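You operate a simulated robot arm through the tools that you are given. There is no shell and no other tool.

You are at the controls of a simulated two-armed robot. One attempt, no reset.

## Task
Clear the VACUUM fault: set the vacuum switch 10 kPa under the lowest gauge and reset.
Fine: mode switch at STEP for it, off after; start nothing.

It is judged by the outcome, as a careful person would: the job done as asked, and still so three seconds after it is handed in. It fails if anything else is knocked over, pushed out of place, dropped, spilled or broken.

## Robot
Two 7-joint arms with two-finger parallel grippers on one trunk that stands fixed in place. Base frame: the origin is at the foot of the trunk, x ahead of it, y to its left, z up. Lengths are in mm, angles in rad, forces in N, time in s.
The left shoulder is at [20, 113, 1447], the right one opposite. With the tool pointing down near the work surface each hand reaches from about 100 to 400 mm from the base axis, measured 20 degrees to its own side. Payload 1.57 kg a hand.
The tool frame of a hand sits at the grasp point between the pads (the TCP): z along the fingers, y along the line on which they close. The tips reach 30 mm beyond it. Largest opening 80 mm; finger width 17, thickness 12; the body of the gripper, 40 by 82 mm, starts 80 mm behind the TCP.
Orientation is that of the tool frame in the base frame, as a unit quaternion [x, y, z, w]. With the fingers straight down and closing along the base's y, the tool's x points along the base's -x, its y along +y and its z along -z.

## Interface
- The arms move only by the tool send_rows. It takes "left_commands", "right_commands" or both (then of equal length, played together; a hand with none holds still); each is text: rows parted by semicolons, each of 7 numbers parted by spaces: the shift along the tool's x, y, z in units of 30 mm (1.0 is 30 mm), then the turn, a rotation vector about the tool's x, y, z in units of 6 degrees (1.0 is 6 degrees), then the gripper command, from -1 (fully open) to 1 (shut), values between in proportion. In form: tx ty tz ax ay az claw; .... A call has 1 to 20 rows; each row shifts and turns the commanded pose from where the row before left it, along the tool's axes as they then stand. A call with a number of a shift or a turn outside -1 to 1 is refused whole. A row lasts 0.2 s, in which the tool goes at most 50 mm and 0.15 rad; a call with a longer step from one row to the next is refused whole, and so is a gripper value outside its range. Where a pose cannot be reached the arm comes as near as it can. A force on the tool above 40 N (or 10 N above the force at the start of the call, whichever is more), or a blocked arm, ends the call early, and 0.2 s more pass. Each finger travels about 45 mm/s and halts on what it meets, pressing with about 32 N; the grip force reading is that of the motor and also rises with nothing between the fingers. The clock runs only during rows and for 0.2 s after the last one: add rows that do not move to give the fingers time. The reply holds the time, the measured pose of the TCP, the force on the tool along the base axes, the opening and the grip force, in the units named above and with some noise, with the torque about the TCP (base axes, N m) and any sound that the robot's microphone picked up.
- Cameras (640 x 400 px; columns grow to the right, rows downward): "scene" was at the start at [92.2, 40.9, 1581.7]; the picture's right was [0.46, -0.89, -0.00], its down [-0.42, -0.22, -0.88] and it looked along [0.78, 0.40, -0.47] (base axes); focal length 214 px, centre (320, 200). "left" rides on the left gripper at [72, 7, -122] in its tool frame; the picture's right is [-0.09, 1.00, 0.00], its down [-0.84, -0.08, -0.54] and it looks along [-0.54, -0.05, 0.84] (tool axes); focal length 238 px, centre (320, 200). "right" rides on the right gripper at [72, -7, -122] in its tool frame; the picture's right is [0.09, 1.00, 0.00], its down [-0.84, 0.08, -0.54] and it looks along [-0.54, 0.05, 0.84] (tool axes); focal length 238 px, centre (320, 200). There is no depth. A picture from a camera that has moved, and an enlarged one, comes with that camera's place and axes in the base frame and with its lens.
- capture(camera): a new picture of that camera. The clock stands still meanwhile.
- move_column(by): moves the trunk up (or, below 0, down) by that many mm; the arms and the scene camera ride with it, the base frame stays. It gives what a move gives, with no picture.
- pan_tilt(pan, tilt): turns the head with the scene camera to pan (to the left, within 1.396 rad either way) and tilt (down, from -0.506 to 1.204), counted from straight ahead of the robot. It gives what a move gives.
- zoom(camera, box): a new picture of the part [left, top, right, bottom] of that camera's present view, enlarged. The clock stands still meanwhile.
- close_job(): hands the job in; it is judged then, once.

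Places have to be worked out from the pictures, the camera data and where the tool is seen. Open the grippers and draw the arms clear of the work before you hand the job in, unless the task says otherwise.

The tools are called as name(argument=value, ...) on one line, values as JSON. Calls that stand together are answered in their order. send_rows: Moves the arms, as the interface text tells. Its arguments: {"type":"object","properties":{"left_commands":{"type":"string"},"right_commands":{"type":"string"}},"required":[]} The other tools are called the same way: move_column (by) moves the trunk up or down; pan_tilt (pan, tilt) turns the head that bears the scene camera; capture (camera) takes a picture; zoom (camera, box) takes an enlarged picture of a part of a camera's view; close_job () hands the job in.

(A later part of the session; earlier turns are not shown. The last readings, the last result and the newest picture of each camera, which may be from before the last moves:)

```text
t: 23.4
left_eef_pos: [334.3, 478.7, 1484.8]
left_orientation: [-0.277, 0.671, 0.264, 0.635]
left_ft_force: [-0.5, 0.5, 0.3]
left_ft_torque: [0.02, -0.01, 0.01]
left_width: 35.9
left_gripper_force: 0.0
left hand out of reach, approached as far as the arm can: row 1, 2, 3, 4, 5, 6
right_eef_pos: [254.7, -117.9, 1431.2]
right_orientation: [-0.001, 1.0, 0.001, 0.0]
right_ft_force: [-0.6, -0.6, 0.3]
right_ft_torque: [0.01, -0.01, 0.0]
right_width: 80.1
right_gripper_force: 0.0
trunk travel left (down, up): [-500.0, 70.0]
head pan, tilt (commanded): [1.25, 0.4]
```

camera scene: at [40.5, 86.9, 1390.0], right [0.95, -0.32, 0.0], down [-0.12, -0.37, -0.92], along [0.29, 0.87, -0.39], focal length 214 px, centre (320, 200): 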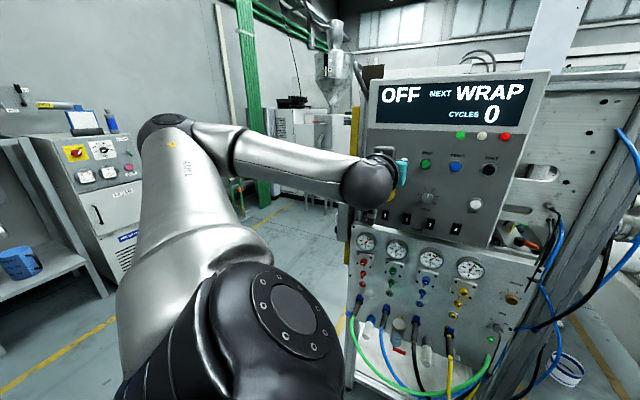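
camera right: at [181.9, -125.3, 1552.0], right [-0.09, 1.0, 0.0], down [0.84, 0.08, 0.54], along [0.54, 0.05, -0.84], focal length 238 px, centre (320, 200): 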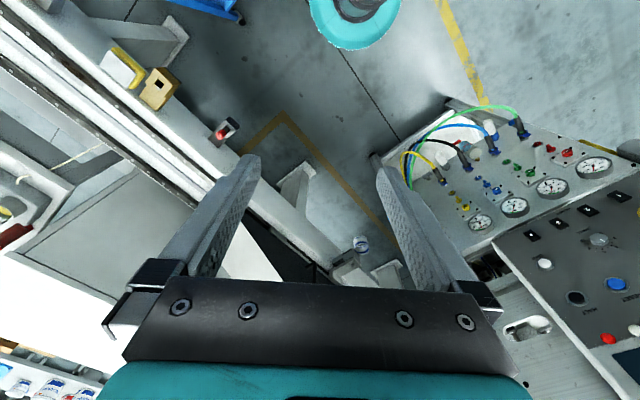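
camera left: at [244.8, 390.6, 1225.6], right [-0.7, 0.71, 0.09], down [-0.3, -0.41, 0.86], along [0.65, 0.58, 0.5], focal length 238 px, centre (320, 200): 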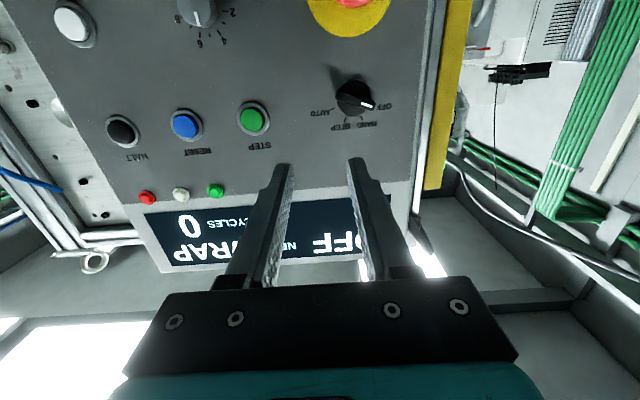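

The arm won't move down at all here, so some joint is on its stop, possibly the tool-roll joint. I'll roll the hand by -30°, which I need for the grip anyway, and see whether that frees it.

send_rows(left_commands="0 0 0 0 0 -1 0.1; 0 0 0 0 0 -1 0.1; 0 0 0 0 0 -1 0.1; 0 0 0 0 0 -1 0.1; 0 0 0 0 0 -1 0.1; 0 0 0 0 0 0 0.1")

```text
t: 24.8
left_eef_pos: [335.6, 479.9, 1484.9]
left_orientation: [-0.441, 0.576, 0.09, 0.682]
left_ft_force: [0.4, 0.0, -0.5]
left_ft_torque: [0.01, 0.04, 0.02]
left_width: 36.0
left_gripper_force: 0.0
right_eef_pos: [254.1, -116.9, 1432.0]
right_orientation: [0.0, 1.0, 0.001, 0.0]
right_ft_force: [-1.2, 0.2, 0.0]
right_ft_torque: [-0.02, 0.02, 0.01]
right_width: 79.9
right_gripper_force: 0.1
trunk travel left (down, up): [-500.0, 70.0]
head pan, tilt (commanded): [1.25, 0.4]
```

The roll went through fully. Now I'll test moving straight down 60 mm in the rolled frame.

send_rows(left_commands="0.577 0.333 0 0 0 0 0.1; 0.577 0.333 0 0 0 0 0.1; 0.577 0.333 0 0 0 0 0.1; 0 0 0 0 0 0 0.1")

```text
t: 25.8
left_eef_pos: [334.9, 479.3, 1485.0]
left_orientation: [-0.442, 0.576, 0.091, 0.681]
left_ft_force: [-0.4, -0.4, 0.1]
left_ft_torque: [-0.03, -0.01, 0.01]
left_width: 36.3
left_gripper_force: 0.1
left hand out of reach, approached as far as the arm can: row 1, 2, 3
right_eef_pos: [254.0, -116.9, 1429.8]
right_orientation: [0.0, 1.0, 0.001, 0.0]
right_ft_force: [-0.4, 0.1, 0.4]
right_ft_torque: [0.02, -0.02, 0.02]
right_width: 79.9
right_gripper_force: 0.2
trunk travel left (down, up): [-500.0, 70.0]
head pan, tilt (commanded): [1.25, 0.4]
```

This fits the forearm-roll joint being at its stop because the forearm slopes down to the wrist. Lowering the trunk so the wrist sits above the shoulder should relieve it, so I'll lower 330 mm and then raise the hand to switch height.

move_column(by=-330)

send_rows(left_commands="-0.577 -0.333 0 0 0 0 0.1; -0.577 -0.333 0 0 0 0 0.1; -0.577 -0.333 0 0 0 0 0.1; 0 0 0 0 0 0 0.1")

```text
t: 29.1
left_eef_pos: [335.1, 478.9, 1156.2]
left_orientation: [-0.441, 0.576, 0.092, 0.682]
left_ft_force: [0.1, 0.5, -0.1]
left_ft_torque: [0.02, 0.03, 0.01]
left_width: 36.2
left_gripper_force: 0.1
right_eef_pos: [253.7, -118.3, 1100.8]
right_orientation: [0.001, 1.0, 0.001, 0.0]
right_ft_force: [0.3, 0.6, 0.1]
right_ft_torque: [0.0, 0.0, -0.02]
right_width: 80.0
right_gripper_force: 0.0
trunk travel left (down, up): [-170.0, 400.0]
head pan, tilt (commanded): [1.25, 0.4]
```

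```text
t: 30.1
left_eef_pos: [337.5, 481.0, 1213.7]
left_orientation: [-0.441, 0.577, 0.09, 0.682]
left_ft_force: [-0.8, 0.5, 0.2]
left_ft_torque: [0.0, 0.01, -0.01]
left_width: 35.9
left_gripper_force: 0.0
right_eef_pos: [254.5, -119.1, 1102.0]
right_orientation: [0.0, 1.0, 0.001, 0.0]
right_ft_force: [-0.4, 0.8, 0.1]
right_ft_torque: [0.05, -0.01, 0.02]
right_width: 79.8
right_gripper_force: 0.1
trunk travel left (down, up): [-170.0, 400.0]
head pan, tilt (commanded): [1.25, 0.4]
```

Upward motion works. Now I'll centre on the switch (u -129, z 1254, n 590), take out the last 3° of pitch, and finish the roll to -67.5°.

send_rows(left_commands="-0.537 0.042 0.123 0.258 -0.447 0 0.1; -0.537 0.042 0.123 0 0 0 0.1; -0.537 0.042 0.123 0 0 0 0.1; 0 0 0 0 0 -1 0.1; 0 0 0 0 0 -1 0.1; 0 0 0 0 0 -1 0.1; 0 0 0 0 0 -1 0.1; 0 0 0 0 0 -1 0.1; 0 0 0 0 0 -1 0.1; 0 0 0 0 0 -0.25 0.1; 0 0 0 0 0 0 0.1")

capture(camera="left")

capture(camera="scene")

```text
t: 32.5
left_eef_pos: [326.2, 509.1, 1255.8]
left_orientation: [-0.588, 0.393, -0.138, 0.693]
left_ft_force: [-0.2, 1.2, -0.1]
left_ft_torque: [-0.02, -0.01, -0.03]
left_width: 36.0
left_gripper_force: 0.0
right_eef_pos: [252.3, -118.1, 1100.8]
right_orientation: [0.001, 1.0, 0.001, 0.0]
right_ft_force: [-0.2, 0.0, -0.4]
right_ft_torque: [0.03, -0.03, -0.03]
right_width: 79.8
right_gripper_force: 0.1
trunk travel left (down, up): [-170.0, 400.0]
head pan, tilt (commanded): [1.25, 0.4]
```

```text
taken
camera left: at [286.1, 377.6, 1221.8], right [-0.33, 0.33, -0.88], down [-0.91, 0.14, 0.39], along [0.26, 0.93, 0.25], focal length 238 px, centre (320, 200)
```

left: 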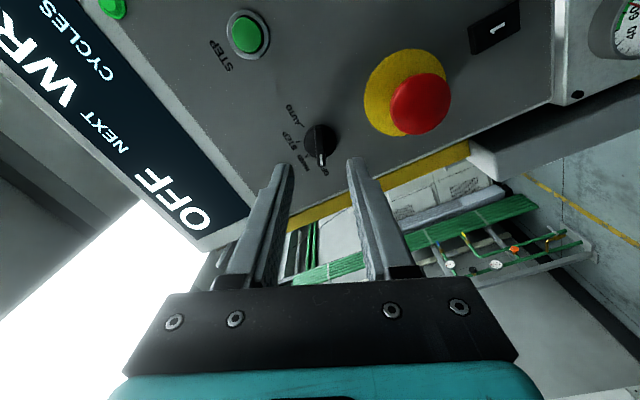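

```text
taken
camera scene: at [40.3, 87.0, 1259.9], right [0.95, -0.32, 0.0], down [-0.12, -0.37, -0.92], along [0.29, 0.87, -0.39], focal length 214 px, centre (320, 200)
```

scene: 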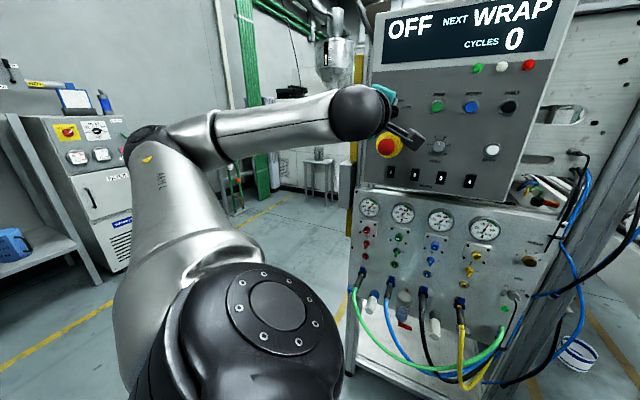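

The hand is centred at n 590, u -129, z 1256 with the fingers squared to the bar. I'll zoom in to confirm the alignment before advancing.

zoom(camera="left", box=[264, 105, 376, 175])

```text
5.71 times, centred on (320, 140) of left
camera zoom: at [286.1, 377.6, 1221.8], right [-0.33, 0.33, -0.88], down [-0.91, 0.14, 0.39], along [0.26, 0.93, 0.25], focal length 1362 px, centre (320, 543)
```

zoom: 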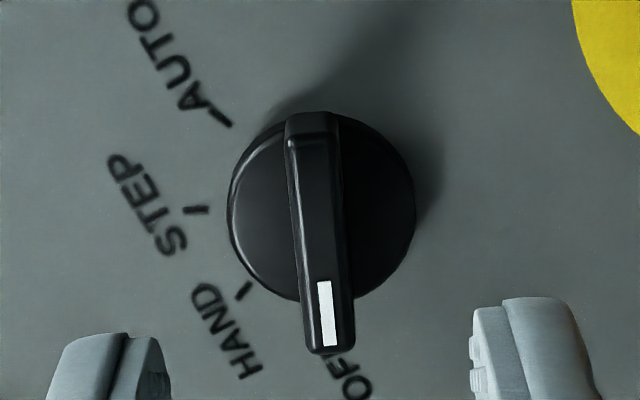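

The bar is centred between the fingers and parallel to them within about 2°. I'll advance 54 mm slowly so the tips straddle the bar just short of its base disc, then look again.

send_rows(left_commands="0.06 0 0.4 0 0 0 0.1; 0 0 0.4 0 0 0 0.1; 0 0 0.3 0 0 0 0.1; 0 0 0.3 0 0 0 0.1; 0 0 0.2 0 0 0 0.1; 0 0 0.2 0 0 0 0.1; 0 0 0 0 0 0 0.1")

capture(camera="left")

zoom(camera="scene", box=[330, 60, 458, 140])

```text
t: 34.0
left_eef_pos: [365.5, 545.6, 1253.5]
left_orientation: [-0.587, 0.394, -0.138, 0.694]
left_ft_force: [-0.4, -0.4, -0.2]
left_ft_torque: [0.01, -0.01, 0.03]
left_width: 36.2
left_gripper_force: 0.1
right_eef_pos: [253.2, -117.3, 1102.0]
right_orientation: [0.0, 1.0, 0.001, 0.0]
right_ft_force: [0.9, 0.0, 0.0]
right_ft_torque: [-0.01, -0.03, -0.03]
right_width: 79.9
right_gripper_force: 0.1
trunk travel left (down, up): [-170.0, 400.0]
head pan, tilt (commanded): [1.25, 0.4]
```

```text
taken
camera left: at [325.5, 414.8, 1220.6], right [-0.33, 0.33, -0.88], down [-0.91, 0.14, 0.39], along [0.26, 0.93, 0.25], focal length 238 px, centre (320, 200)
```

left: 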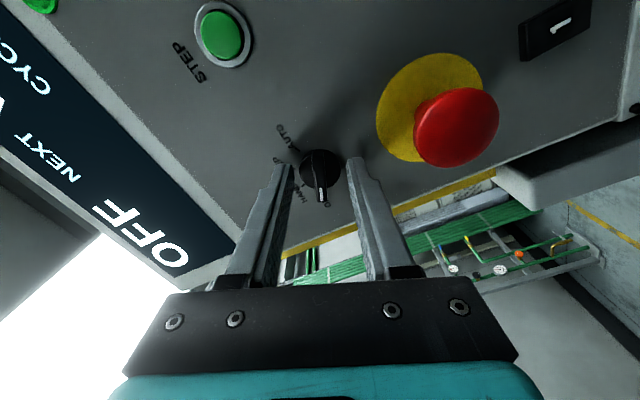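

```text
5.00 times, centred on (394, 100) of scene
camera zoom: at [40.4, 87.0, 1259.9], right [0.95, -0.32, 0.0], down [-0.12, -0.37, -0.92], along [0.29, 0.87, -0.39], focal length 1072 px, centre (-50, 700)
```

zoom: 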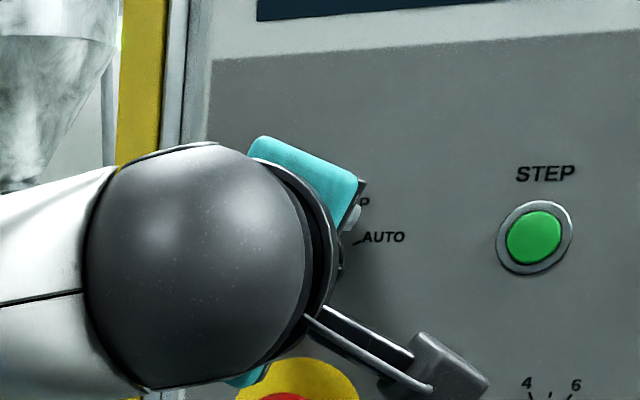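

The bar sits between the fingertips as expected and the E-stop is clear of the lower finger. I'll close the grip on the bar.

send_rows(left_commands="0 0 0 0 0 0 0.6; 0 0 0 0 0 0 1; 0 0 0 0 0 0 1; 0 0 0 0 0 0 1")

zoom(camera="left", box=[256, 130, 384, 210])

```text
t: 35.0
left_eef_pos: [365.2, 545.7, 1253.3]
left_orientation: [-0.588, 0.394, -0.136, 0.694]
left_ft_force: [2.0, 1.2, 2.4]
left_ft_torque: [0.01, -0.01, -0.16]
left_width: 7.6
left_gripper_force: 26.8
right_eef_pos: [253.6, -117.4, 1101.5]
right_orientation: [0.0, 1.0, 0.001, 0.0]
right_ft_force: [0.1, 0.5, 0.4]
right_ft_torque: [0.01, 0.01, 0.0]
right_width: 79.8
right_gripper_force: 0.0
trunk travel left (down, up): [-170.0, 400.0]
head pan, tilt (commanded): [1.25, 0.4]
```

```text
5.00 times, centred on (320, 170) of left
camera zoom: at [325.5, 414.5, 1220.7], right [-0.33, 0.33, -0.88], down [-0.91, 0.14, 0.39], along [0.26, 0.93, 0.25], focal length 1192 px, centre (320, 350)
```

zoom: 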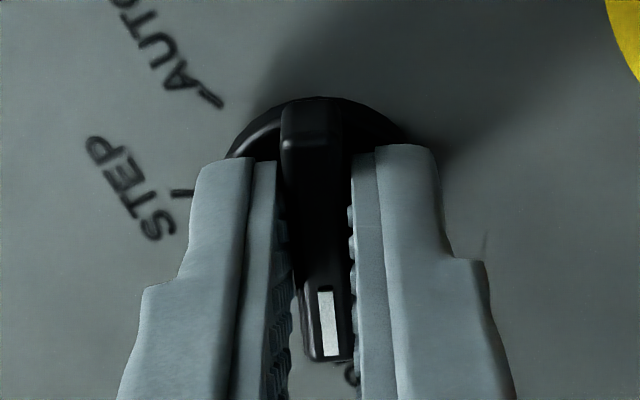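

The bar is gripped (width 7.6, 27 N) with low side forces. I'll turn it clockwise 90° from OFF to STEP in 6° rows.

send_rows(left_commands="0 0 0 0 0 1 1; 0 0 0 0 0 1 1; 0 0 0 0 0 1 1; 0 0 0 0 0 1 1; 0 0 0 0 0 1 1; 0 0 0 0 0 1 1; 0 0 0 0 0 1 1; 0 0 0 0 0 1 1; 0 0 0 0 0 0 1")

capture(camera="scene")

capture(camera="left")

```text
t: 37.0
left_eef_pos: [363.9, 547.3, 1252.2]
left_orientation: [-0.377, 0.6, 0.156, 0.688]
left_ft_force: [-14.0, -3.3, -14.7]
left_ft_torque: [0.06, -0.14, 0.29]
left_width: 8.1
left_gripper_force: 26.8
right_eef_pos: [252.7, -117.0, 1101.4]
right_orientation: [0.0, 1.0, 0.0, 0.0]
right_ft_force: [-0.1, -0.4, -0.3]
right_ft_torque: [-0.03, -0.02, 0.0]
right_width: 80.3
right_gripper_force: 0.1
trunk travel left (down, up): [-170.0, 400.0]
head pan, tilt (commanded): [1.25, 0.4]
```

```text
taken
camera scene: at [38.8, 87.6, 1259.9], right [0.95, -0.32, 0.0], down [-0.12, -0.37, -0.92], along [0.29, 0.87, -0.39], focal length 214 px, centre (320, 200)
```

scene: 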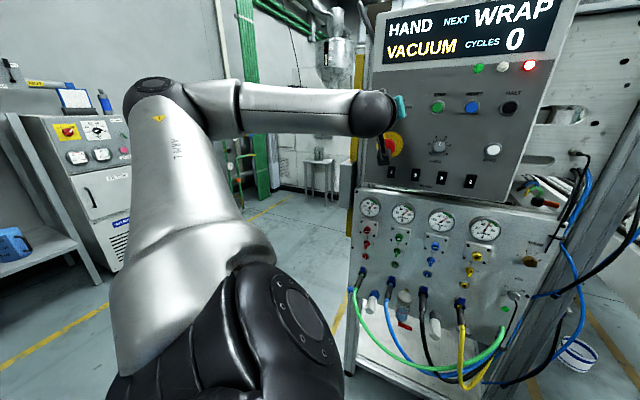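

```text
taken
camera left: at [291.6, 448.1, 1183.6], right [-0.69, 0.68, -0.24], down [-0.52, -0.24, 0.82], along [0.5, 0.69, 0.52], focal length 238 px, centre (320, 200)
```

left: 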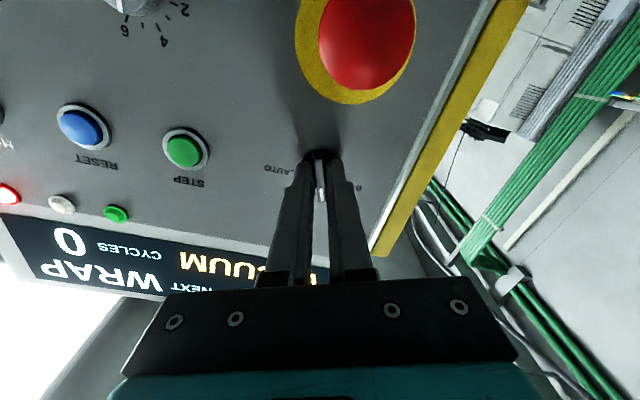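

The display now reads HAND with the VACUUM fault, so the switch has turned about 48°. The readings show about 15 N of side load, so I'll shift the hand about 3 mm to relieve it and turn the remaining 42° to STEP.

send_rows(left_commands="0.035 0.1 -0.03 0 0 0 1; 0 0 0 0 0 1 1; 0 0 0 0 0 1 1; 0 0 0 0 0 1 1; 0 0 0 0 0 1 1; 0 0 0 0 0 0 1")

zoom(camera="scene", box=[340, 0, 580, 150])

```text
t: 38.5
left_eef_pos: [363.9, 547.3, 1251.8]
left_orientation: [-0.244, 0.663, 0.298, 0.642]
left_ft_force: [4.1, 4.3, 0.9]
left_ft_torque: [-0.29, 0.27, -0.01]
left_width: 8.0
left_gripper_force: 26.7
right_eef_pos: [255.3, -116.8, 1101.9]
right_orientation: [0.0, 1.0, 0.0, 0.0]
right_ft_force: [-0.1, -0.9, 0.3]
right_ft_torque: [0.01, -0.01, 0.02]
right_width: 80.2
right_gripper_force: 0.0
trunk travel left (down, up): [-170.0, 400.0]
head pan, tilt (commanded): [1.25, 0.4]
```

```text
2.67 times, centred on (460, 75) of scene
camera zoom: at [41.1, 87.6, 1259.9], right [0.95, -0.32, 0.0], down [-0.12, -0.37, -0.92], along [0.29, 0.87, -0.39], focal length 572 px, centre (-53, 533)
```

zoom: 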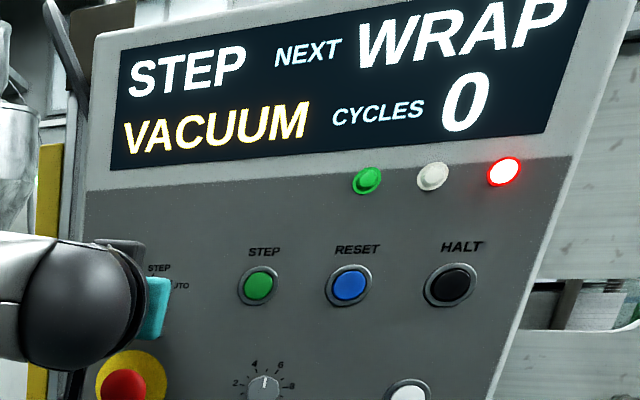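

The display now reads STEP with the VACUUM fault showing, and forces are low. I'll turn the last 18° to centre the pointer on the STEP mark.

send_rows(left_commands="0 0 0 0 0 1 1; 0 0 0 0 0 1 1; 0 0 0 0 0 0.9 1; 0 0 0 0 0 0 1")

capture(camera="left")

```text
t: 39.5
left_eef_pos: [363.0, 548.0, 1252.0]
left_orientation: [-0.14, 0.693, 0.392, 0.589]
left_ft_force: [4.5, 9.3, 5.9]
left_ft_torque: [0.2, -0.23, -0.1]
left_width: 7.8
left_gripper_force: 26.7
right_eef_pos: [254.4, -116.7, 1100.8]
right_orientation: [-0.001, 1.0, 0.0, 0.0]
right_ft_force: [0.5, 0.8, -1.0]
right_ft_torque: [-0.03, -0.01, 0.0]
right_width: 79.8
right_gripper_force: 0.1
trunk travel left (down, up): [-170.0, 400.0]
head pan, tilt (commanded): [1.25, 0.4]
```

```text
taken
camera left: at [254.8, 485.4, 1188.8], right [-0.63, 0.63, 0.46], down [-0.11, -0.66, 0.74], along [0.77, 0.42, 0.48], focal length 238 px, centre (320, 200)
```

left: 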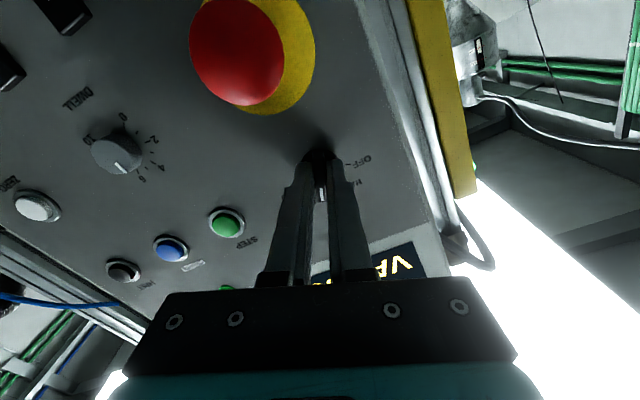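

The roll is 22°, on the STEP mark. I'll open the fingers gently and back straight off the switch.

send_rows(left_commands="0 0 0 0 0 0 0.5; 0 0 0 0 0 0 0.3; 0 0 0 0 0 0 0.2; 0 0 -0.3 0 0 0 0.2; 0 0 -0.5 0 0 0 0.2; 0 0 -0.6 0 0 0 0.2; 0 0 -0.6 0 0 0 0.2; 0 0 0 0 0 0 0.2")

capture(camera="left")

capture(camera="scene")

```text
t: 41.2
left_eef_pos: [319.8, 503.5, 1252.8]
left_orientation: [-0.14, 0.693, 0.392, 0.589]
left_ft_force: [0.8, 1.0, 0.3]
left_ft_torque: [0.0, 0.0, 0.0]
left_width: 32.0
left_gripper_force: 0.2
right_eef_pos: [254.1, -118.0, 1101.2]
right_orientation: [0.0, 1.0, 0.001, -0.001]
right_ft_force: [0.1, -0.8, 0.2]
right_ft_torque: [-0.03, 0.0, 0.03]
right_width: 80.0
right_gripper_force: 0.0
trunk travel left (down, up): [-170.0, 400.0]
head pan, tilt (commanded): [1.25, 0.4]
```

```text
taken
camera left: at [211.8, 441.2, 1188.4], right [-0.63, 0.63, 0.46], down [-0.11, -0.66, 0.75], along [0.77, 0.42, 0.48], focal length 238 px, centre (320, 200)
```

left: 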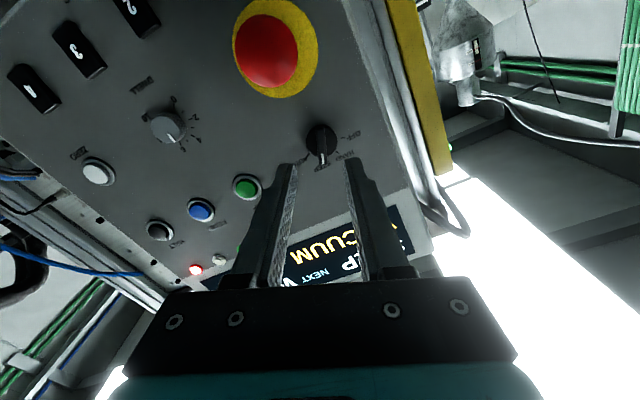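

```text
taken
camera scene: at [40.3, 87.0, 1259.9], right [0.95, -0.32, 0.0], down [-0.12, -0.37, -0.92], along [0.29, 0.87, -0.39], focal length 214 px, centre (320, 200)
```

scene: 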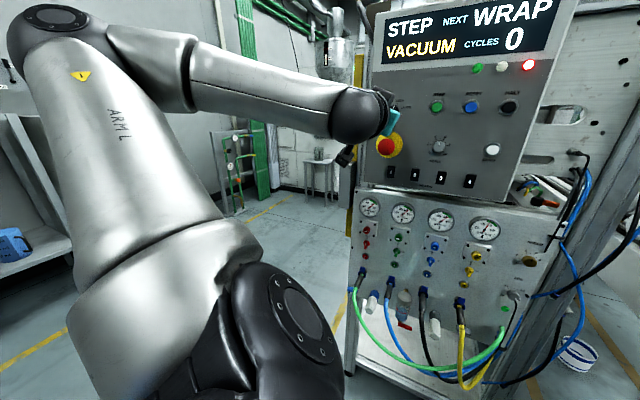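

STEP is set and the fault is displayed. Now I'll go to the vacuum knob: back off a bit more, level the roll, and lower the trunk fully to bring the arm to knob height.

send_rows(left_commands="0 0 -0.6 0 0 -1 0.1; 0 0 -0.6 0 0 -1 0.1; 0 0 -0.3 0 0 -1 0.1; 0 0 0 0 0 -0.75 0.1; 0 0 0 0 0 0 0.1")

move_column(by=-170)

pan_tilt(pan=0.5, tilt=0.35)

capture(camera="scene")

capture(camera="left")

```text
t: 42.5
left_eef_pos: [289.4, 472.4, 1251.7]
left_orientation: [-0.273, 0.652, 0.268, 0.654]
left_ft_force: [0.4, 0.5, -0.6]
left_ft_torque: [0.03, 0.01, 0.0]
left_width: 36.0
left_gripper_force: 0.1
right_eef_pos: [253.8, -118.0, 1101.2]
right_orientation: [0.0, 1.0, 0.001, 0.0]
right_ft_force: [-0.7, -1.1, -0.1]
right_ft_torque: [0.01, -0.03, 0.02]
right_width: 79.8
right_gripper_force: 0.0
trunk travel left (down, up): [-170.0, 400.0]
head pan, tilt (commanded): [1.25, 0.4]
```

```text
t: 44.4
left_eef_pos: [289.4, 472.5, 1082.3]
left_orientation: [-0.273, 0.652, 0.268, 0.654]
left_ft_force: [0.0, -0.5, 0.6]
left_ft_torque: [-0.04, -0.02, 0.01]
left_width: 36.1
left_gripper_force: 0.1
right_eef_pos: [254.4, -118.5, 931.3]
right_orientation: [-0.001, 1.0, 0.001, 0.0]
right_ft_force: [-0.5, -0.1, 0.5]
right_ft_torque: [0.02, 0.03, -0.02]
right_width: 80.1
right_gripper_force: 0.1
trunk travel left (down, up): [0.0, 570.0]
head pan, tilt (commanded): [1.25, 0.4]
```

```text
t: 45.5
left_eef_pos: [290.2, 474.2, 1081.6]
left_orientation: [-0.273, 0.653, 0.268, 0.654]
left_ft_force: [0.2, -1.1, -0.2]
left_ft_torque: [0.02, -0.01, -0.01]
left_width: 36.1
left_gripper_force: 0.0
right_eef_pos: [255.3, -118.8, 932.1]
right_orientation: [0.0, 1.0, 0.0, 0.001]
right_ft_force: [-0.2, 0.9, 0.7]
right_ft_torque: [0.01, 0.0, -0.02]
right_width: 80.1
right_gripper_force: 0.1
trunk travel left (down, up): [0.0, 570.0]
head pan, tilt (commanded): [0.499, 0.351]
```

```text
taken
camera scene: at [92.8, 43.7, 1094.5], right [0.48, -0.88, 0.0], down [-0.3, -0.16, -0.94], along [0.82, 0.45, -0.34], focal length 214 px, centre (320, 200)
```

scene: 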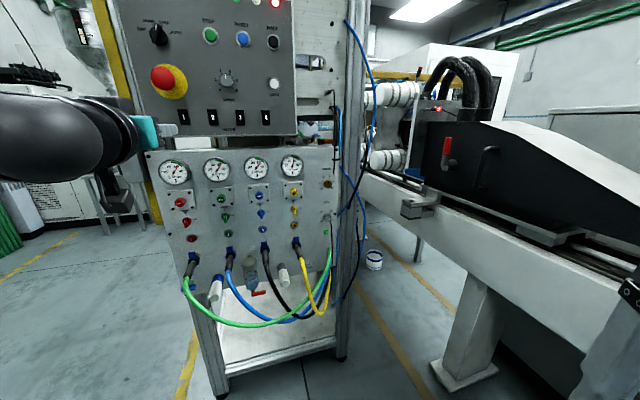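

```text
taken
camera left: at [199.5, 390.9, 1010.7], right [-0.7, 0.7, 0.08], down [-0.33, -0.43, 0.84], along [0.63, 0.56, 0.54], focal length 238 px, centre (320, 200)
```

left: 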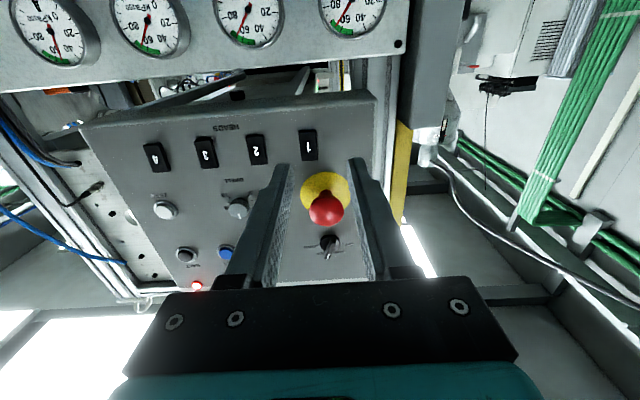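

The scene camera now has a near-level view of the gauges and knob. I'll zoom in for precise readings.

zoom(camera="scene", box=[272, 148, 312, 186])

zoom(camera="scene", box=[306, 203, 346, 243])

zoom(camera="scene", box=[150, 150, 310, 250])

zoom(camera="scene", box=[270, 180, 398, 260])

zoom(camera="scene", box=[180, 230, 372, 350])

```text
10.53 times, centred on (292, 167) of scene
camera zoom: at [92.8, 43.7, 1094.5], right [0.48, -0.88, 0.0], down [-0.3, -0.16, -0.94], along [0.82, 0.45, -0.34], focal length 2258 px, centre (615, 547)
```

zoom: 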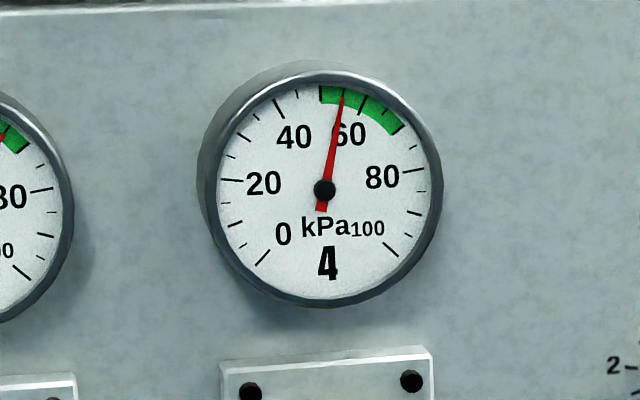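

```text
10.00 times, centred on (326, 223) of scene
camera zoom: at [92.8, 43.7, 1094.5], right [0.48, -0.88, 0.0], down [-0.3, -0.16, -0.94], along [0.82, 0.45, -0.34], focal length 2145 px, centre (260, -30)
```

zoom: 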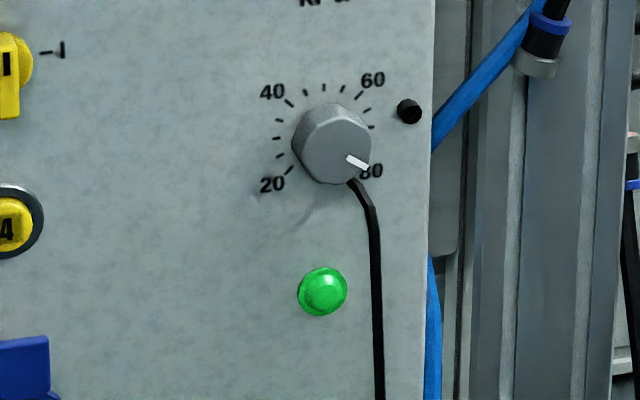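

```text
4.00 times, centred on (230, 200) of scene
camera zoom: at [92.8, 43.7, 1094.5], right [0.48, -0.88, 0.0], down [-0.3, -0.16, -0.94], along [0.82, 0.45, -0.34], focal length 858 px, centre (680, 200)
```

zoom: 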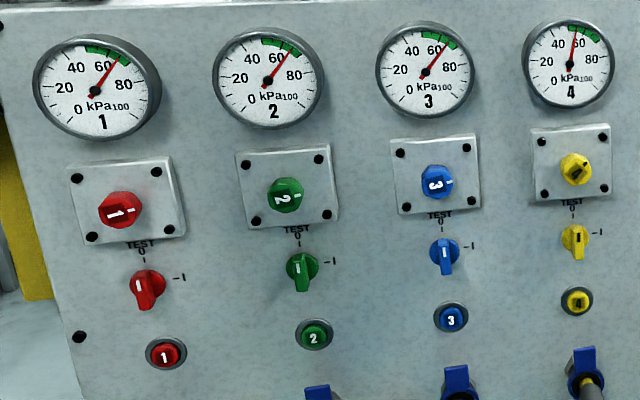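

```text
5.00 times, centred on (334, 220) of scene
camera zoom: at [92.8, 43.7, 1094.5], right [0.48, -0.88, 0.0], down [-0.3, -0.16, -0.94], along [0.82, 0.45, -0.34], focal length 1072 px, centre (250, 100)
```

zoom: 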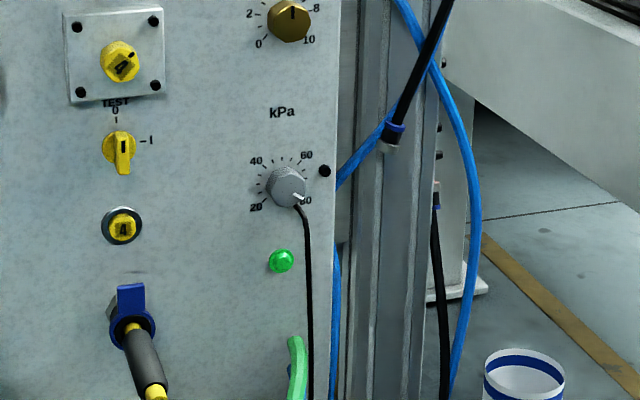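

```text
3.33 times, centred on (276, 290) of scene
camera zoom: at [92.8, 43.7, 1094.5], right [0.48, -0.88, 0.0], down [-0.3, -0.16, -0.94], along [0.82, 0.45, -0.34], focal length 715 px, centre (467, -100)
```

zoom: 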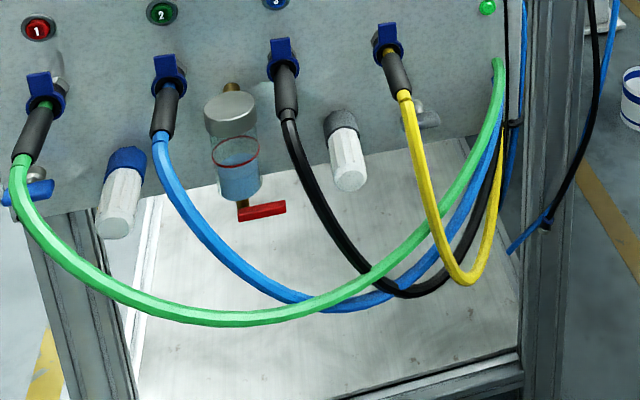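

Gauge 4's needle sits halfway between the 50 and 60 marks at about 55, and gauges 1–3 are around 65, so the target is about 45 kPa. The knob base is at u 240, z 797, n 721. I'll traverse there well clear of the panel, half the distance first.

send_rows(left_commands="0.4 -0.771 0 0 0 0 0.1; 0.5 -0.771 0 0 0 0 0.1; 0.592 -0.771 0 0 0 0 0.1; 0.592 -0.771 0 0 0 0 0.1; 0.592 -0.771 0 0 0 0 0.1; 0.592 -0.771 0 0 0 0 0.1; 0.592 -0.771 0 0 0 0 0.1; 0.592 -0.771 0 0 0 0 0.1; 0 0 0 0 0 0 0.1")

capture(camera="left")

capture(camera="scene")

```text
t: 47.5
left_eef_pos: [429.9, 348.2, 955.5]
left_orientation: [-0.274, 0.652, 0.268, 0.654]
left_ft_force: [-0.1, 0.0, -0.1]
left_ft_torque: [0.01, 0.06, 0.0]
left_width: 36.0
left_gripper_force: 0.0
left hand out of reach, approached as far as the arm can: row 1, 2, 3
right_eef_pos: [254.3, -117.9, 931.1]
right_orientation: [0.001, 1.0, 0.001, 0.0]
right_ft_force: [0.9, 0.3, -0.1]
right_ft_torque: [0.01, 0.01, 0.04]
right_width: 80.1
right_gripper_force: 0.0
trunk travel left (down, up): [0.0, 570.0]
head pan, tilt (commanded): [0.499, 0.351]
```

```text
taken
camera left: at [339.7, 265.6, 884.5], right [-0.7, 0.7, 0.08], down [-0.33, -0.43, 0.84], along [0.63, 0.56, 0.54], focal length 238 px, centre (320, 200)
```

left: 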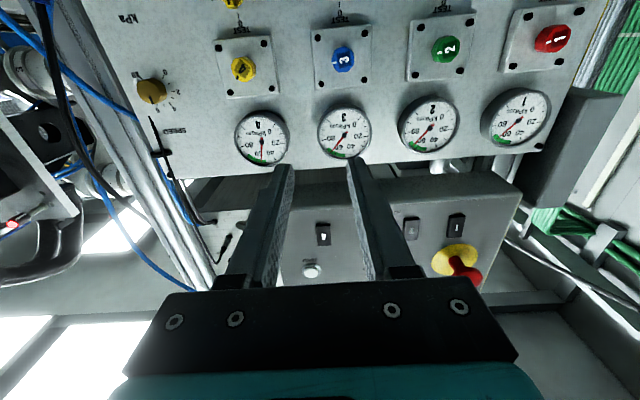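

```text
taken
camera scene: at [93.1, 43.5, 1094.5], right [0.48, -0.88, 0.0], down [-0.3, -0.16, -0.94], along [0.82, 0.45, -0.34], focal length 214 px, centre (320, 200)
```

scene: 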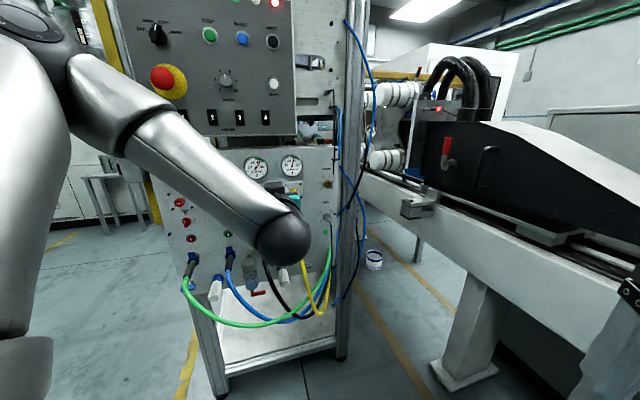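

The traverse is working, and the left camera sees gauge 4 head-on from here. I'll zoom in on it for a good reading.

zoom(camera="left", box=[228, 100, 300, 172])

zoom(camera="left", box=[312, 100, 376, 164])

zoom(camera="left", box=[0, 0, 224, 140])

```text
5.56 times, centred on (264, 136) of left
camera zoom: at [339.7, 265.6, 884.5], right [-0.7, 0.7, 0.08], down [-0.33, -0.43, 0.84], along [0.63, 0.56, 0.54], focal length 1324 px, centre (631, 556)
```

zoom: 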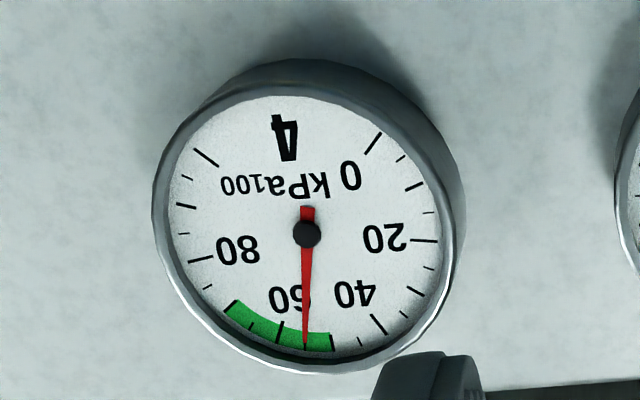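

```text
6.25 times, centred on (344, 132) of left
camera zoom: at [339.7, 265.6, 884.5], right [-0.7, 0.7, 0.08], down [-0.33, -0.43, 0.84], along [0.63, 0.56, 0.54], focal length 1490 px, centre (170, 625)
```

zoom: 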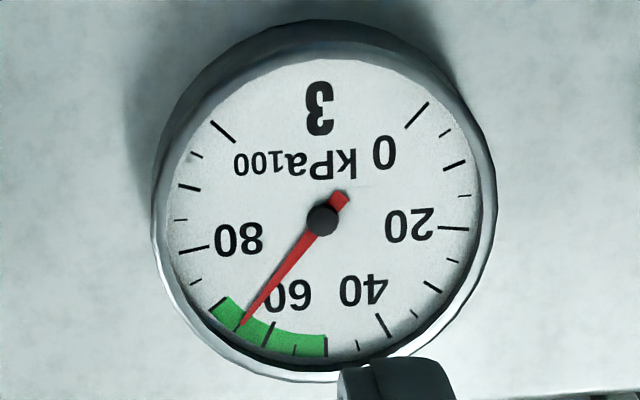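

```text
2.86 times, centred on (112, 70) of left
camera zoom: at [339.7, 265.6, 884.5], right [-0.7, 0.7, 0.08], down [-0.33, -0.43, 0.84], along [0.63, 0.56, 0.54], focal length 681 px, centre (914, 571)
```

zoom: 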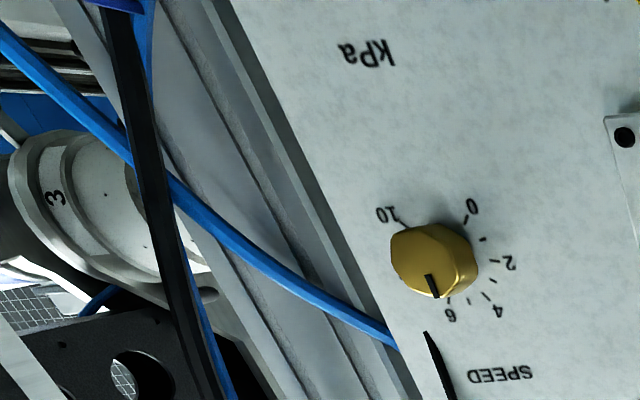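

Gauge 4's needle covers the 55 minor tick exactly, so the switch goes to 45 kPa, a pointer angle of -22.5° from the top. I'll continue the traverse to in front of the kPa knob at n ≈ 550.

send_rows(left_commands="0.66 -0.759 0 0 0 0 0.1; 0.66 -0.759 0 0 0 0 0.1; 0.66 -0.759 0 0 0 0 0.1; 0.66 -0.759 0 0 0 0 0.1; 0.66 -0.759 0 0 0 0 0.1; 0.66 -0.759 0 0 0 0 0.1; 0 0 0 0 0 0 0.1")

capture(camera="left")

capture(camera="scene")

```text
t: 49.1
left_eef_pos: [509.7, 283.3, 865.4]
left_orientation: [-0.274, 0.652, 0.268, 0.654]
left_ft_force: [0.1, 0.7, -0.1]
left_ft_torque: [0.01, 0.03, 0.02]
left_width: 36.3
left_gripper_force: 0.1
left hand out of reach, approached as far as the arm can: row 5, 6
right_eef_pos: [254.2, -118.4, 930.8]
right_orientation: [0.0, 1.0, 0.001, 0.0]
right_ft_force: [0.1, 0.2, 0.0]
right_ft_torque: [-0.01, 0.0, 0.04]
right_width: 79.9
right_gripper_force: 0.2
trunk travel left (down, up): [0.0, 570.0]
head pan, tilt (commanded): [0.499, 0.351]
```

```text
taken
camera left: at [420.9, 200.1, 793.0], right [-0.7, 0.71, 0.08], down [-0.33, -0.43, 0.84], along [0.63, 0.56, 0.54], focal length 238 px, centre (320, 200)
```

left: 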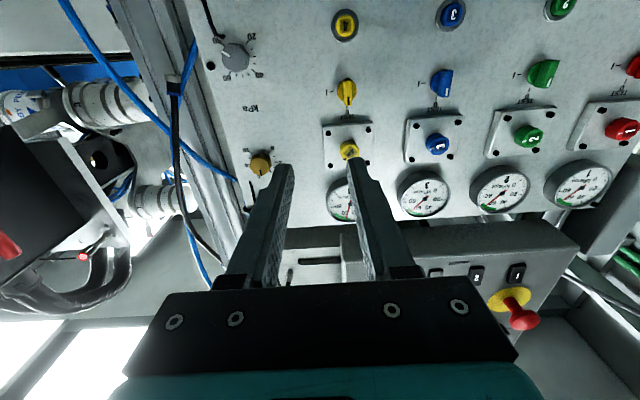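

```text
taken
camera scene: at [92.9, 43.7, 1094.5], right [0.48, -0.88, 0.0], down [-0.3, -0.16, -0.94], along [0.82, 0.45, -0.34], focal length 214 px, centre (320, 200)
```

scene: 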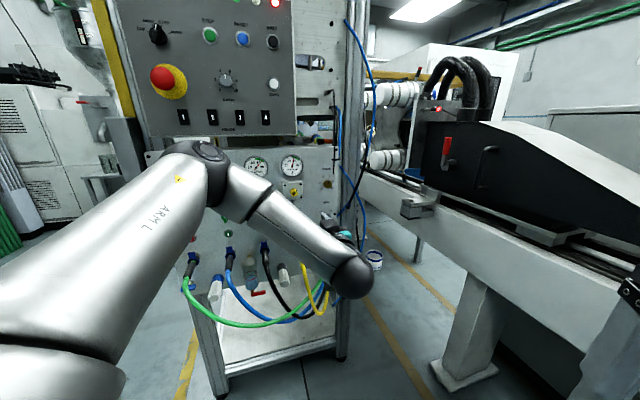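

The wrist-roll limit is reappearing at u 160, z 865 because the forearm slopes down. Extending the arm forward should flatten it, so I'll advance toward the panel and right together, staying clear of the valve handles.

send_rows(left_commands="0 -0.6 0.5 0 0 0 0.1; 0 -0.6 0.5 0 0 0 0.1; 0 -0.6 0.4 0 0 0 0.1; 0 -0.6 0.3 0 0 0 0.1; 0 0 0 0 0 0 0.1")

```text
t: 50.3
left_eef_pos: [569.1, 300.3, 894.2]
left_orientation: [-0.274, 0.653, 0.267, 0.654]
left_ft_force: [-0.4, -0.4, 0.0]
left_ft_torque: [0.0, 0.01, -0.02]
left_width: 36.0
left_gripper_force: 0.0
left hand out of reach, approached as far as the arm can: row 1, 2, 3, 4
right_eef_pos: [253.7, -118.6, 930.8]
right_orientation: [0.0, 1.0, 0.001, 0.0]
right_ft_force: [-0.1, 0.2, -0.4]
right_ft_torque: [-0.01, 0.0, -0.01]
right_width: 80.3
right_gripper_force: 0.0
trunk travel left (down, up): [0.0, 570.0]
head pan, tilt (commanded): [0.499, 0.351]
```

A level hand bottoms out at z 894 here, so the knob can't be approached level. I'll pitch the hand 15° down, which keeps the pads parallel to the knob axis when closing sideways, then move toward a point in front of the knob.

send_rows(left_commands="0 0 0 0 1 0 0.1; 0 0 0 0 1 0 0.1; 0 0 0 0 0.5 0 0.1; 0.461 -0.417 0.2 0 0 0 0.1; 0.461 -0.417 0.2 0 0 0 0.1; 0.461 -0.417 0.2 0 0 0 0.1; 0.461 -0.417 0.2 0 0 0 0.1; 0 0 0 0 0 0 0.1")

capture(camera="left")

capture(camera="scene")

```text
t: 52.1
left_eef_pos: [582.9, 296.8, 861.1]
left_orientation: [-0.305, 0.733, 0.229, 0.564]
left_ft_force: [0.4, -0.2, -0.4]
left_ft_torque: [0.0, 0.03, 0.01]
left_width: 36.3
left_gripper_force: 0.0
left hand out of reach, approached as far as the arm can: row 5, 6, 7
right_eef_pos: [255.2, -116.8, 931.3]
right_orientation: [0.001, 1.0, 0.001, 0.0]
right_ft_force: [-0.5, 0.3, -0.3]
right_ft_torque: [-0.02, -0.01, 0.01]
right_width: 80.1
right_gripper_force: 0.0
trunk travel left (down, up): [0.0, 570.0]
head pan, tilt (commanded): [0.499, 0.351]
```

```text
taken
camera left: at [482.7, 204.5, 824.2], right [-0.69, 0.72, 0.08], down [-0.17, -0.27, 0.95], along [0.71, 0.64, 0.3], focal length 238 px, centre (320, 200)
```

left: 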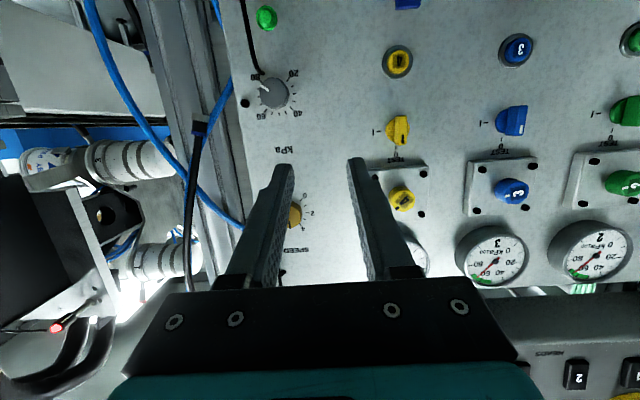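

```text
taken
camera scene: at [92.9, 43.7, 1094.5], right [0.48, -0.88, 0.0], down [-0.3, -0.16, -0.94], along [0.82, 0.45, -0.34], focal length 214 px, centre (320, 200)
```

scene: 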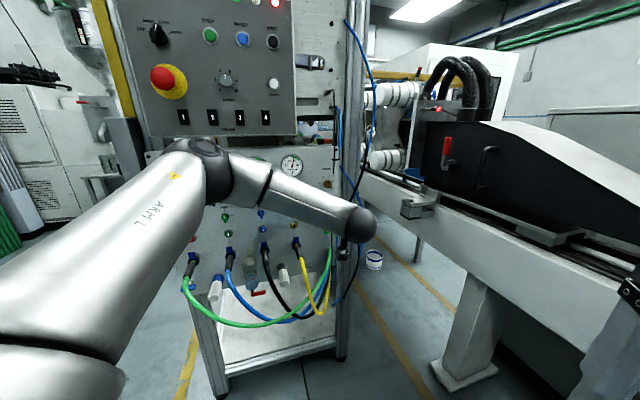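

Blocked again, with the elbow still high. Earlier, rolling the hand negative shifted the elbow, so I'll roll -45° here and then test moving down toward knob height.

send_rows(left_commands="0 0 0 0 0 -1 0.1; 0 0 0 0 0 -1 0.1; 0 0 0 0 0 -1 0.1; 0 0 0 0 0 -1 0.1; 0 0 0 0 0 -1 0.1; 0 0 0 0 0 -1 0.1; 0 0 0 0 0 -1 0.1; 0 0 0 0 0 -0.5 0.1; 0 0 0 0 0 0 0.1")

capture(camera="scene")

capture(camera="left")

```text
t: 54.1
left_eef_pos: [583.6, 297.5, 861.4]
left_orientation: [-0.562, 0.56, -0.005, 0.609]
left_ft_force: [0.3, -0.8, -0.2]
left_ft_torque: [-0.01, -0.03, -0.03]
left_width: 36.2
left_gripper_force: 0.0
right_eef_pos: [254.8, -118.1, 930.7]
right_orientation: [0.0, 1.0, 0.0, 0.001]
right_ft_force: [-0.9, -0.2, -0.4]
right_ft_torque: [0.01, 0.01, 0.01]
right_width: 79.9
right_gripper_force: 0.1
trunk travel left (down, up): [0.0, 570.0]
head pan, tilt (commanded): [0.499, 0.351]
```

```text
taken
camera scene: at [92.9, 43.7, 1094.5], right [0.48, -0.88, 0.0], down [-0.3, -0.16, -0.94], along [0.82, 0.45, -0.34], focal length 214 px, centre (320, 200)
```

scene: 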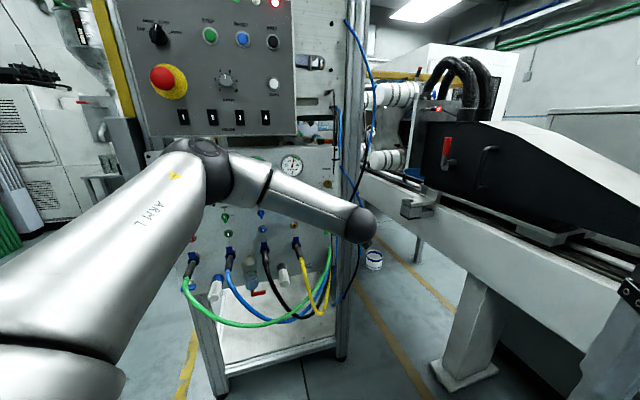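

```text
taken
camera left: at [522.9, 170.5, 840.1], right [-0.66, 0.42, -0.62], down [-0.64, 0.13, 0.76], along [0.4, 0.9, 0.18], focal length 238 px, centre (320, 200)
```

left: 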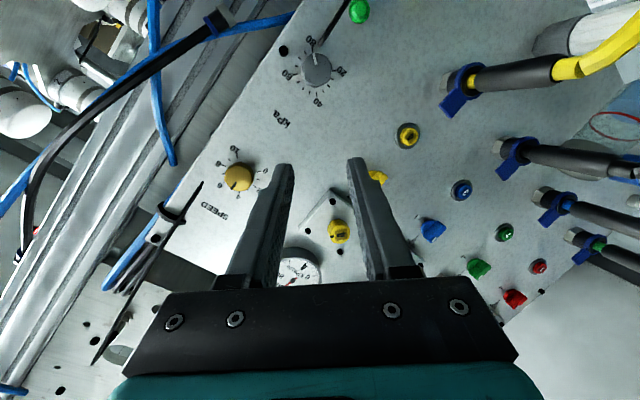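

The roll used only the last joint and the elbow stayed put. I'll test whether downward motion is free now with a 40 mm move.

send_rows(left_commands="0.451 0.46 0.173 0 0 0 0.1; 0.451 0.46 0.173 0 0 0 0.1; 0 0 0 0 0 0 0.1")

```text
t: 54.9
left_eef_pos: [571.2, 308.1, 830.2]
left_orientation: [-0.563, 0.56, -0.004, 0.608]
left_ft_force: [0.1, -0.3, -1.0]
left_ft_torque: [-0.01, 0.02, 0.01]
left_width: 36.0
left_gripper_force: 0.0
left hand out of reach, approached as far as the arm can: row 1, 2
right_eef_pos: [254.6, -117.2, 931.5]
right_orientation: [0.0, 1.0, 0.002, 0.0]
right_ft_force: [0.0, -0.5, -0.6]
right_ft_torque: [0.03, -0.01, 0.02]
right_width: 80.1
right_gripper_force: 0.0
trunk travel left (down, up): [0.0, 570.0]
head pan, tilt (commanded): [0.499, 0.351]
```

The wrist is in a flipped branch with the forearm roll near ±180°, which is why low targets block. I'll re-branch it in free space: swing the hand toward the forearm axis, roll about the forearm 180°, then swing through straight back to the left. The first step is a 30° swing toward the forearm axis with the wrist held still.

send_rows(left_commands="0.612 -0.122 -0.033 0.195 0.981 0 0.1; 0.612 -0.122 -0.033 0.195 0.981 0 0.1; 0.612 -0.122 -0.033 0.195 0.981 0 0.1; 0.612 -0.122 -0.033 0.195 0.981 0 0.1; 0.612 -0.122 -0.033 0.195 0.981 0 0.1; 0 0 0 0 0 0 0.1")

capture(camera="scene")

```text
t: 56.3
left_eef_pos: [598.0, 229.6, 790.2]
left_orientation: [-0.512, 0.696, -0.174, 0.473]
left_ft_force: [0.3, 0.1, -1.3]
left_ft_torque: [-0.01, 0.02, -0.02]
left_width: 36.1
left_gripper_force: 0.1
right_eef_pos: [254.9, -118.0, 931.3]
right_orientation: [0.0, 1.0, 0.001, 0.0]
right_ft_force: [-0.5, 0.5, -0.2]
right_ft_torque: [0.0, 0.0, -0.01]
right_width: 79.9
right_gripper_force: 0.1
trunk travel left (down, up): [0.0, 570.0]
head pan, tilt (commanded): [0.499, 0.351]
```

```text
taken
camera scene: at [92.9, 43.6, 1094.5], right [0.48, -0.88, 0.0], down [-0.3, -0.16, -0.94], along [0.82, 0.45, -0.34], focal length 214 px, centre (320, 200)
```

scene: 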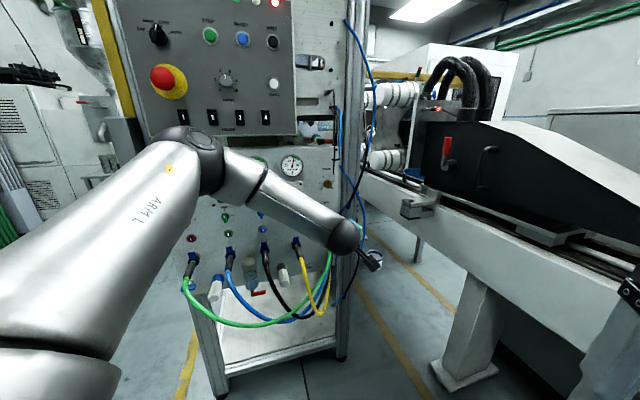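

No limit was hit, and the wrist centre stayed at [448, 186, 878] as planned. Next is the forearm-axis roll of -90°, the first half, in free space.

send_rows(left_commands="0.081 0.33 -0.01 -0.534 0.106 -0.839 0.1; 0.081 0.33 -0.01 -0.534 0.106 -0.839 0.1; 0.081 0.33 -0.01 -0.534 0.106 -0.839 0.1; 0.081 0.33 -0.01 -0.534 0.106 -0.839 0.1; 0.081 0.33 -0.01 -0.534 0.106 -0.839 0.1; 0.081 0.33 -0.01 -0.534 0.106 -0.839 0.1; 0.081 0.33 -0.01 -0.534 0.106 -0.839 0.1; 0.081 0.33 -0.01 -0.534 0.106 -0.839 0.1; 0.081 0.33 -0.01 -0.534 0.106 -0.839 0.1; 0.081 0.33 -0.01 -0.534 0.106 -0.839 0.1; 0.081 0.33 -0.01 -0.534 0.106 -0.839 0.1; 0.081 0.33 -0.01 -0.534 0.106 -0.839 0.1; 0.081 0.33 -0.01 -0.534 0.106 -0.839 0.1; 0.081 0.33 -0.01 -0.534 0.106 -0.839 0.1; 0.081 0.33 -0.01 -0.534 0.106 -0.839 0.1; 0 0 0 0 0 0 0.1")

capture(camera="scene")

```text
t: 59.7
left_eef_pos: [507.3, 163.9, 710.5]
left_orientation: [0.94, -0.288, 0.182, 0.014]
left_ft_force: [0.0, 0.8, 0.7]
left_ft_torque: [-0.02, 0.01, 0.04]
left_width: 35.7
left_gripper_force: 0.1
right_eef_pos: [253.9, -118.2, 930.6]
right_orientation: [0.0, 1.0, 0.0, 0.0]
right_ft_force: [0.4, -0.1, 0.1]
right_ft_torque: [-0.02, -0.02, 0.0]
right_width: 79.9
right_gripper_force: 0.1
trunk travel left (down, up): [0.0, 570.0]
head pan, tilt (commanded): [0.499, 0.351]
```

```text
taken
camera scene: at [92.9, 43.7, 1094.5], right [0.48, -0.88, 0.0], down [-0.3, -0.16, -0.94], along [0.82, 0.45, -0.34], focal length 214 px, centre (320, 200)
```

scene: 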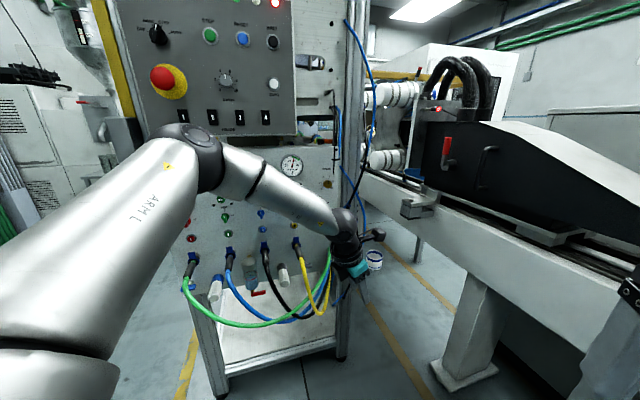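

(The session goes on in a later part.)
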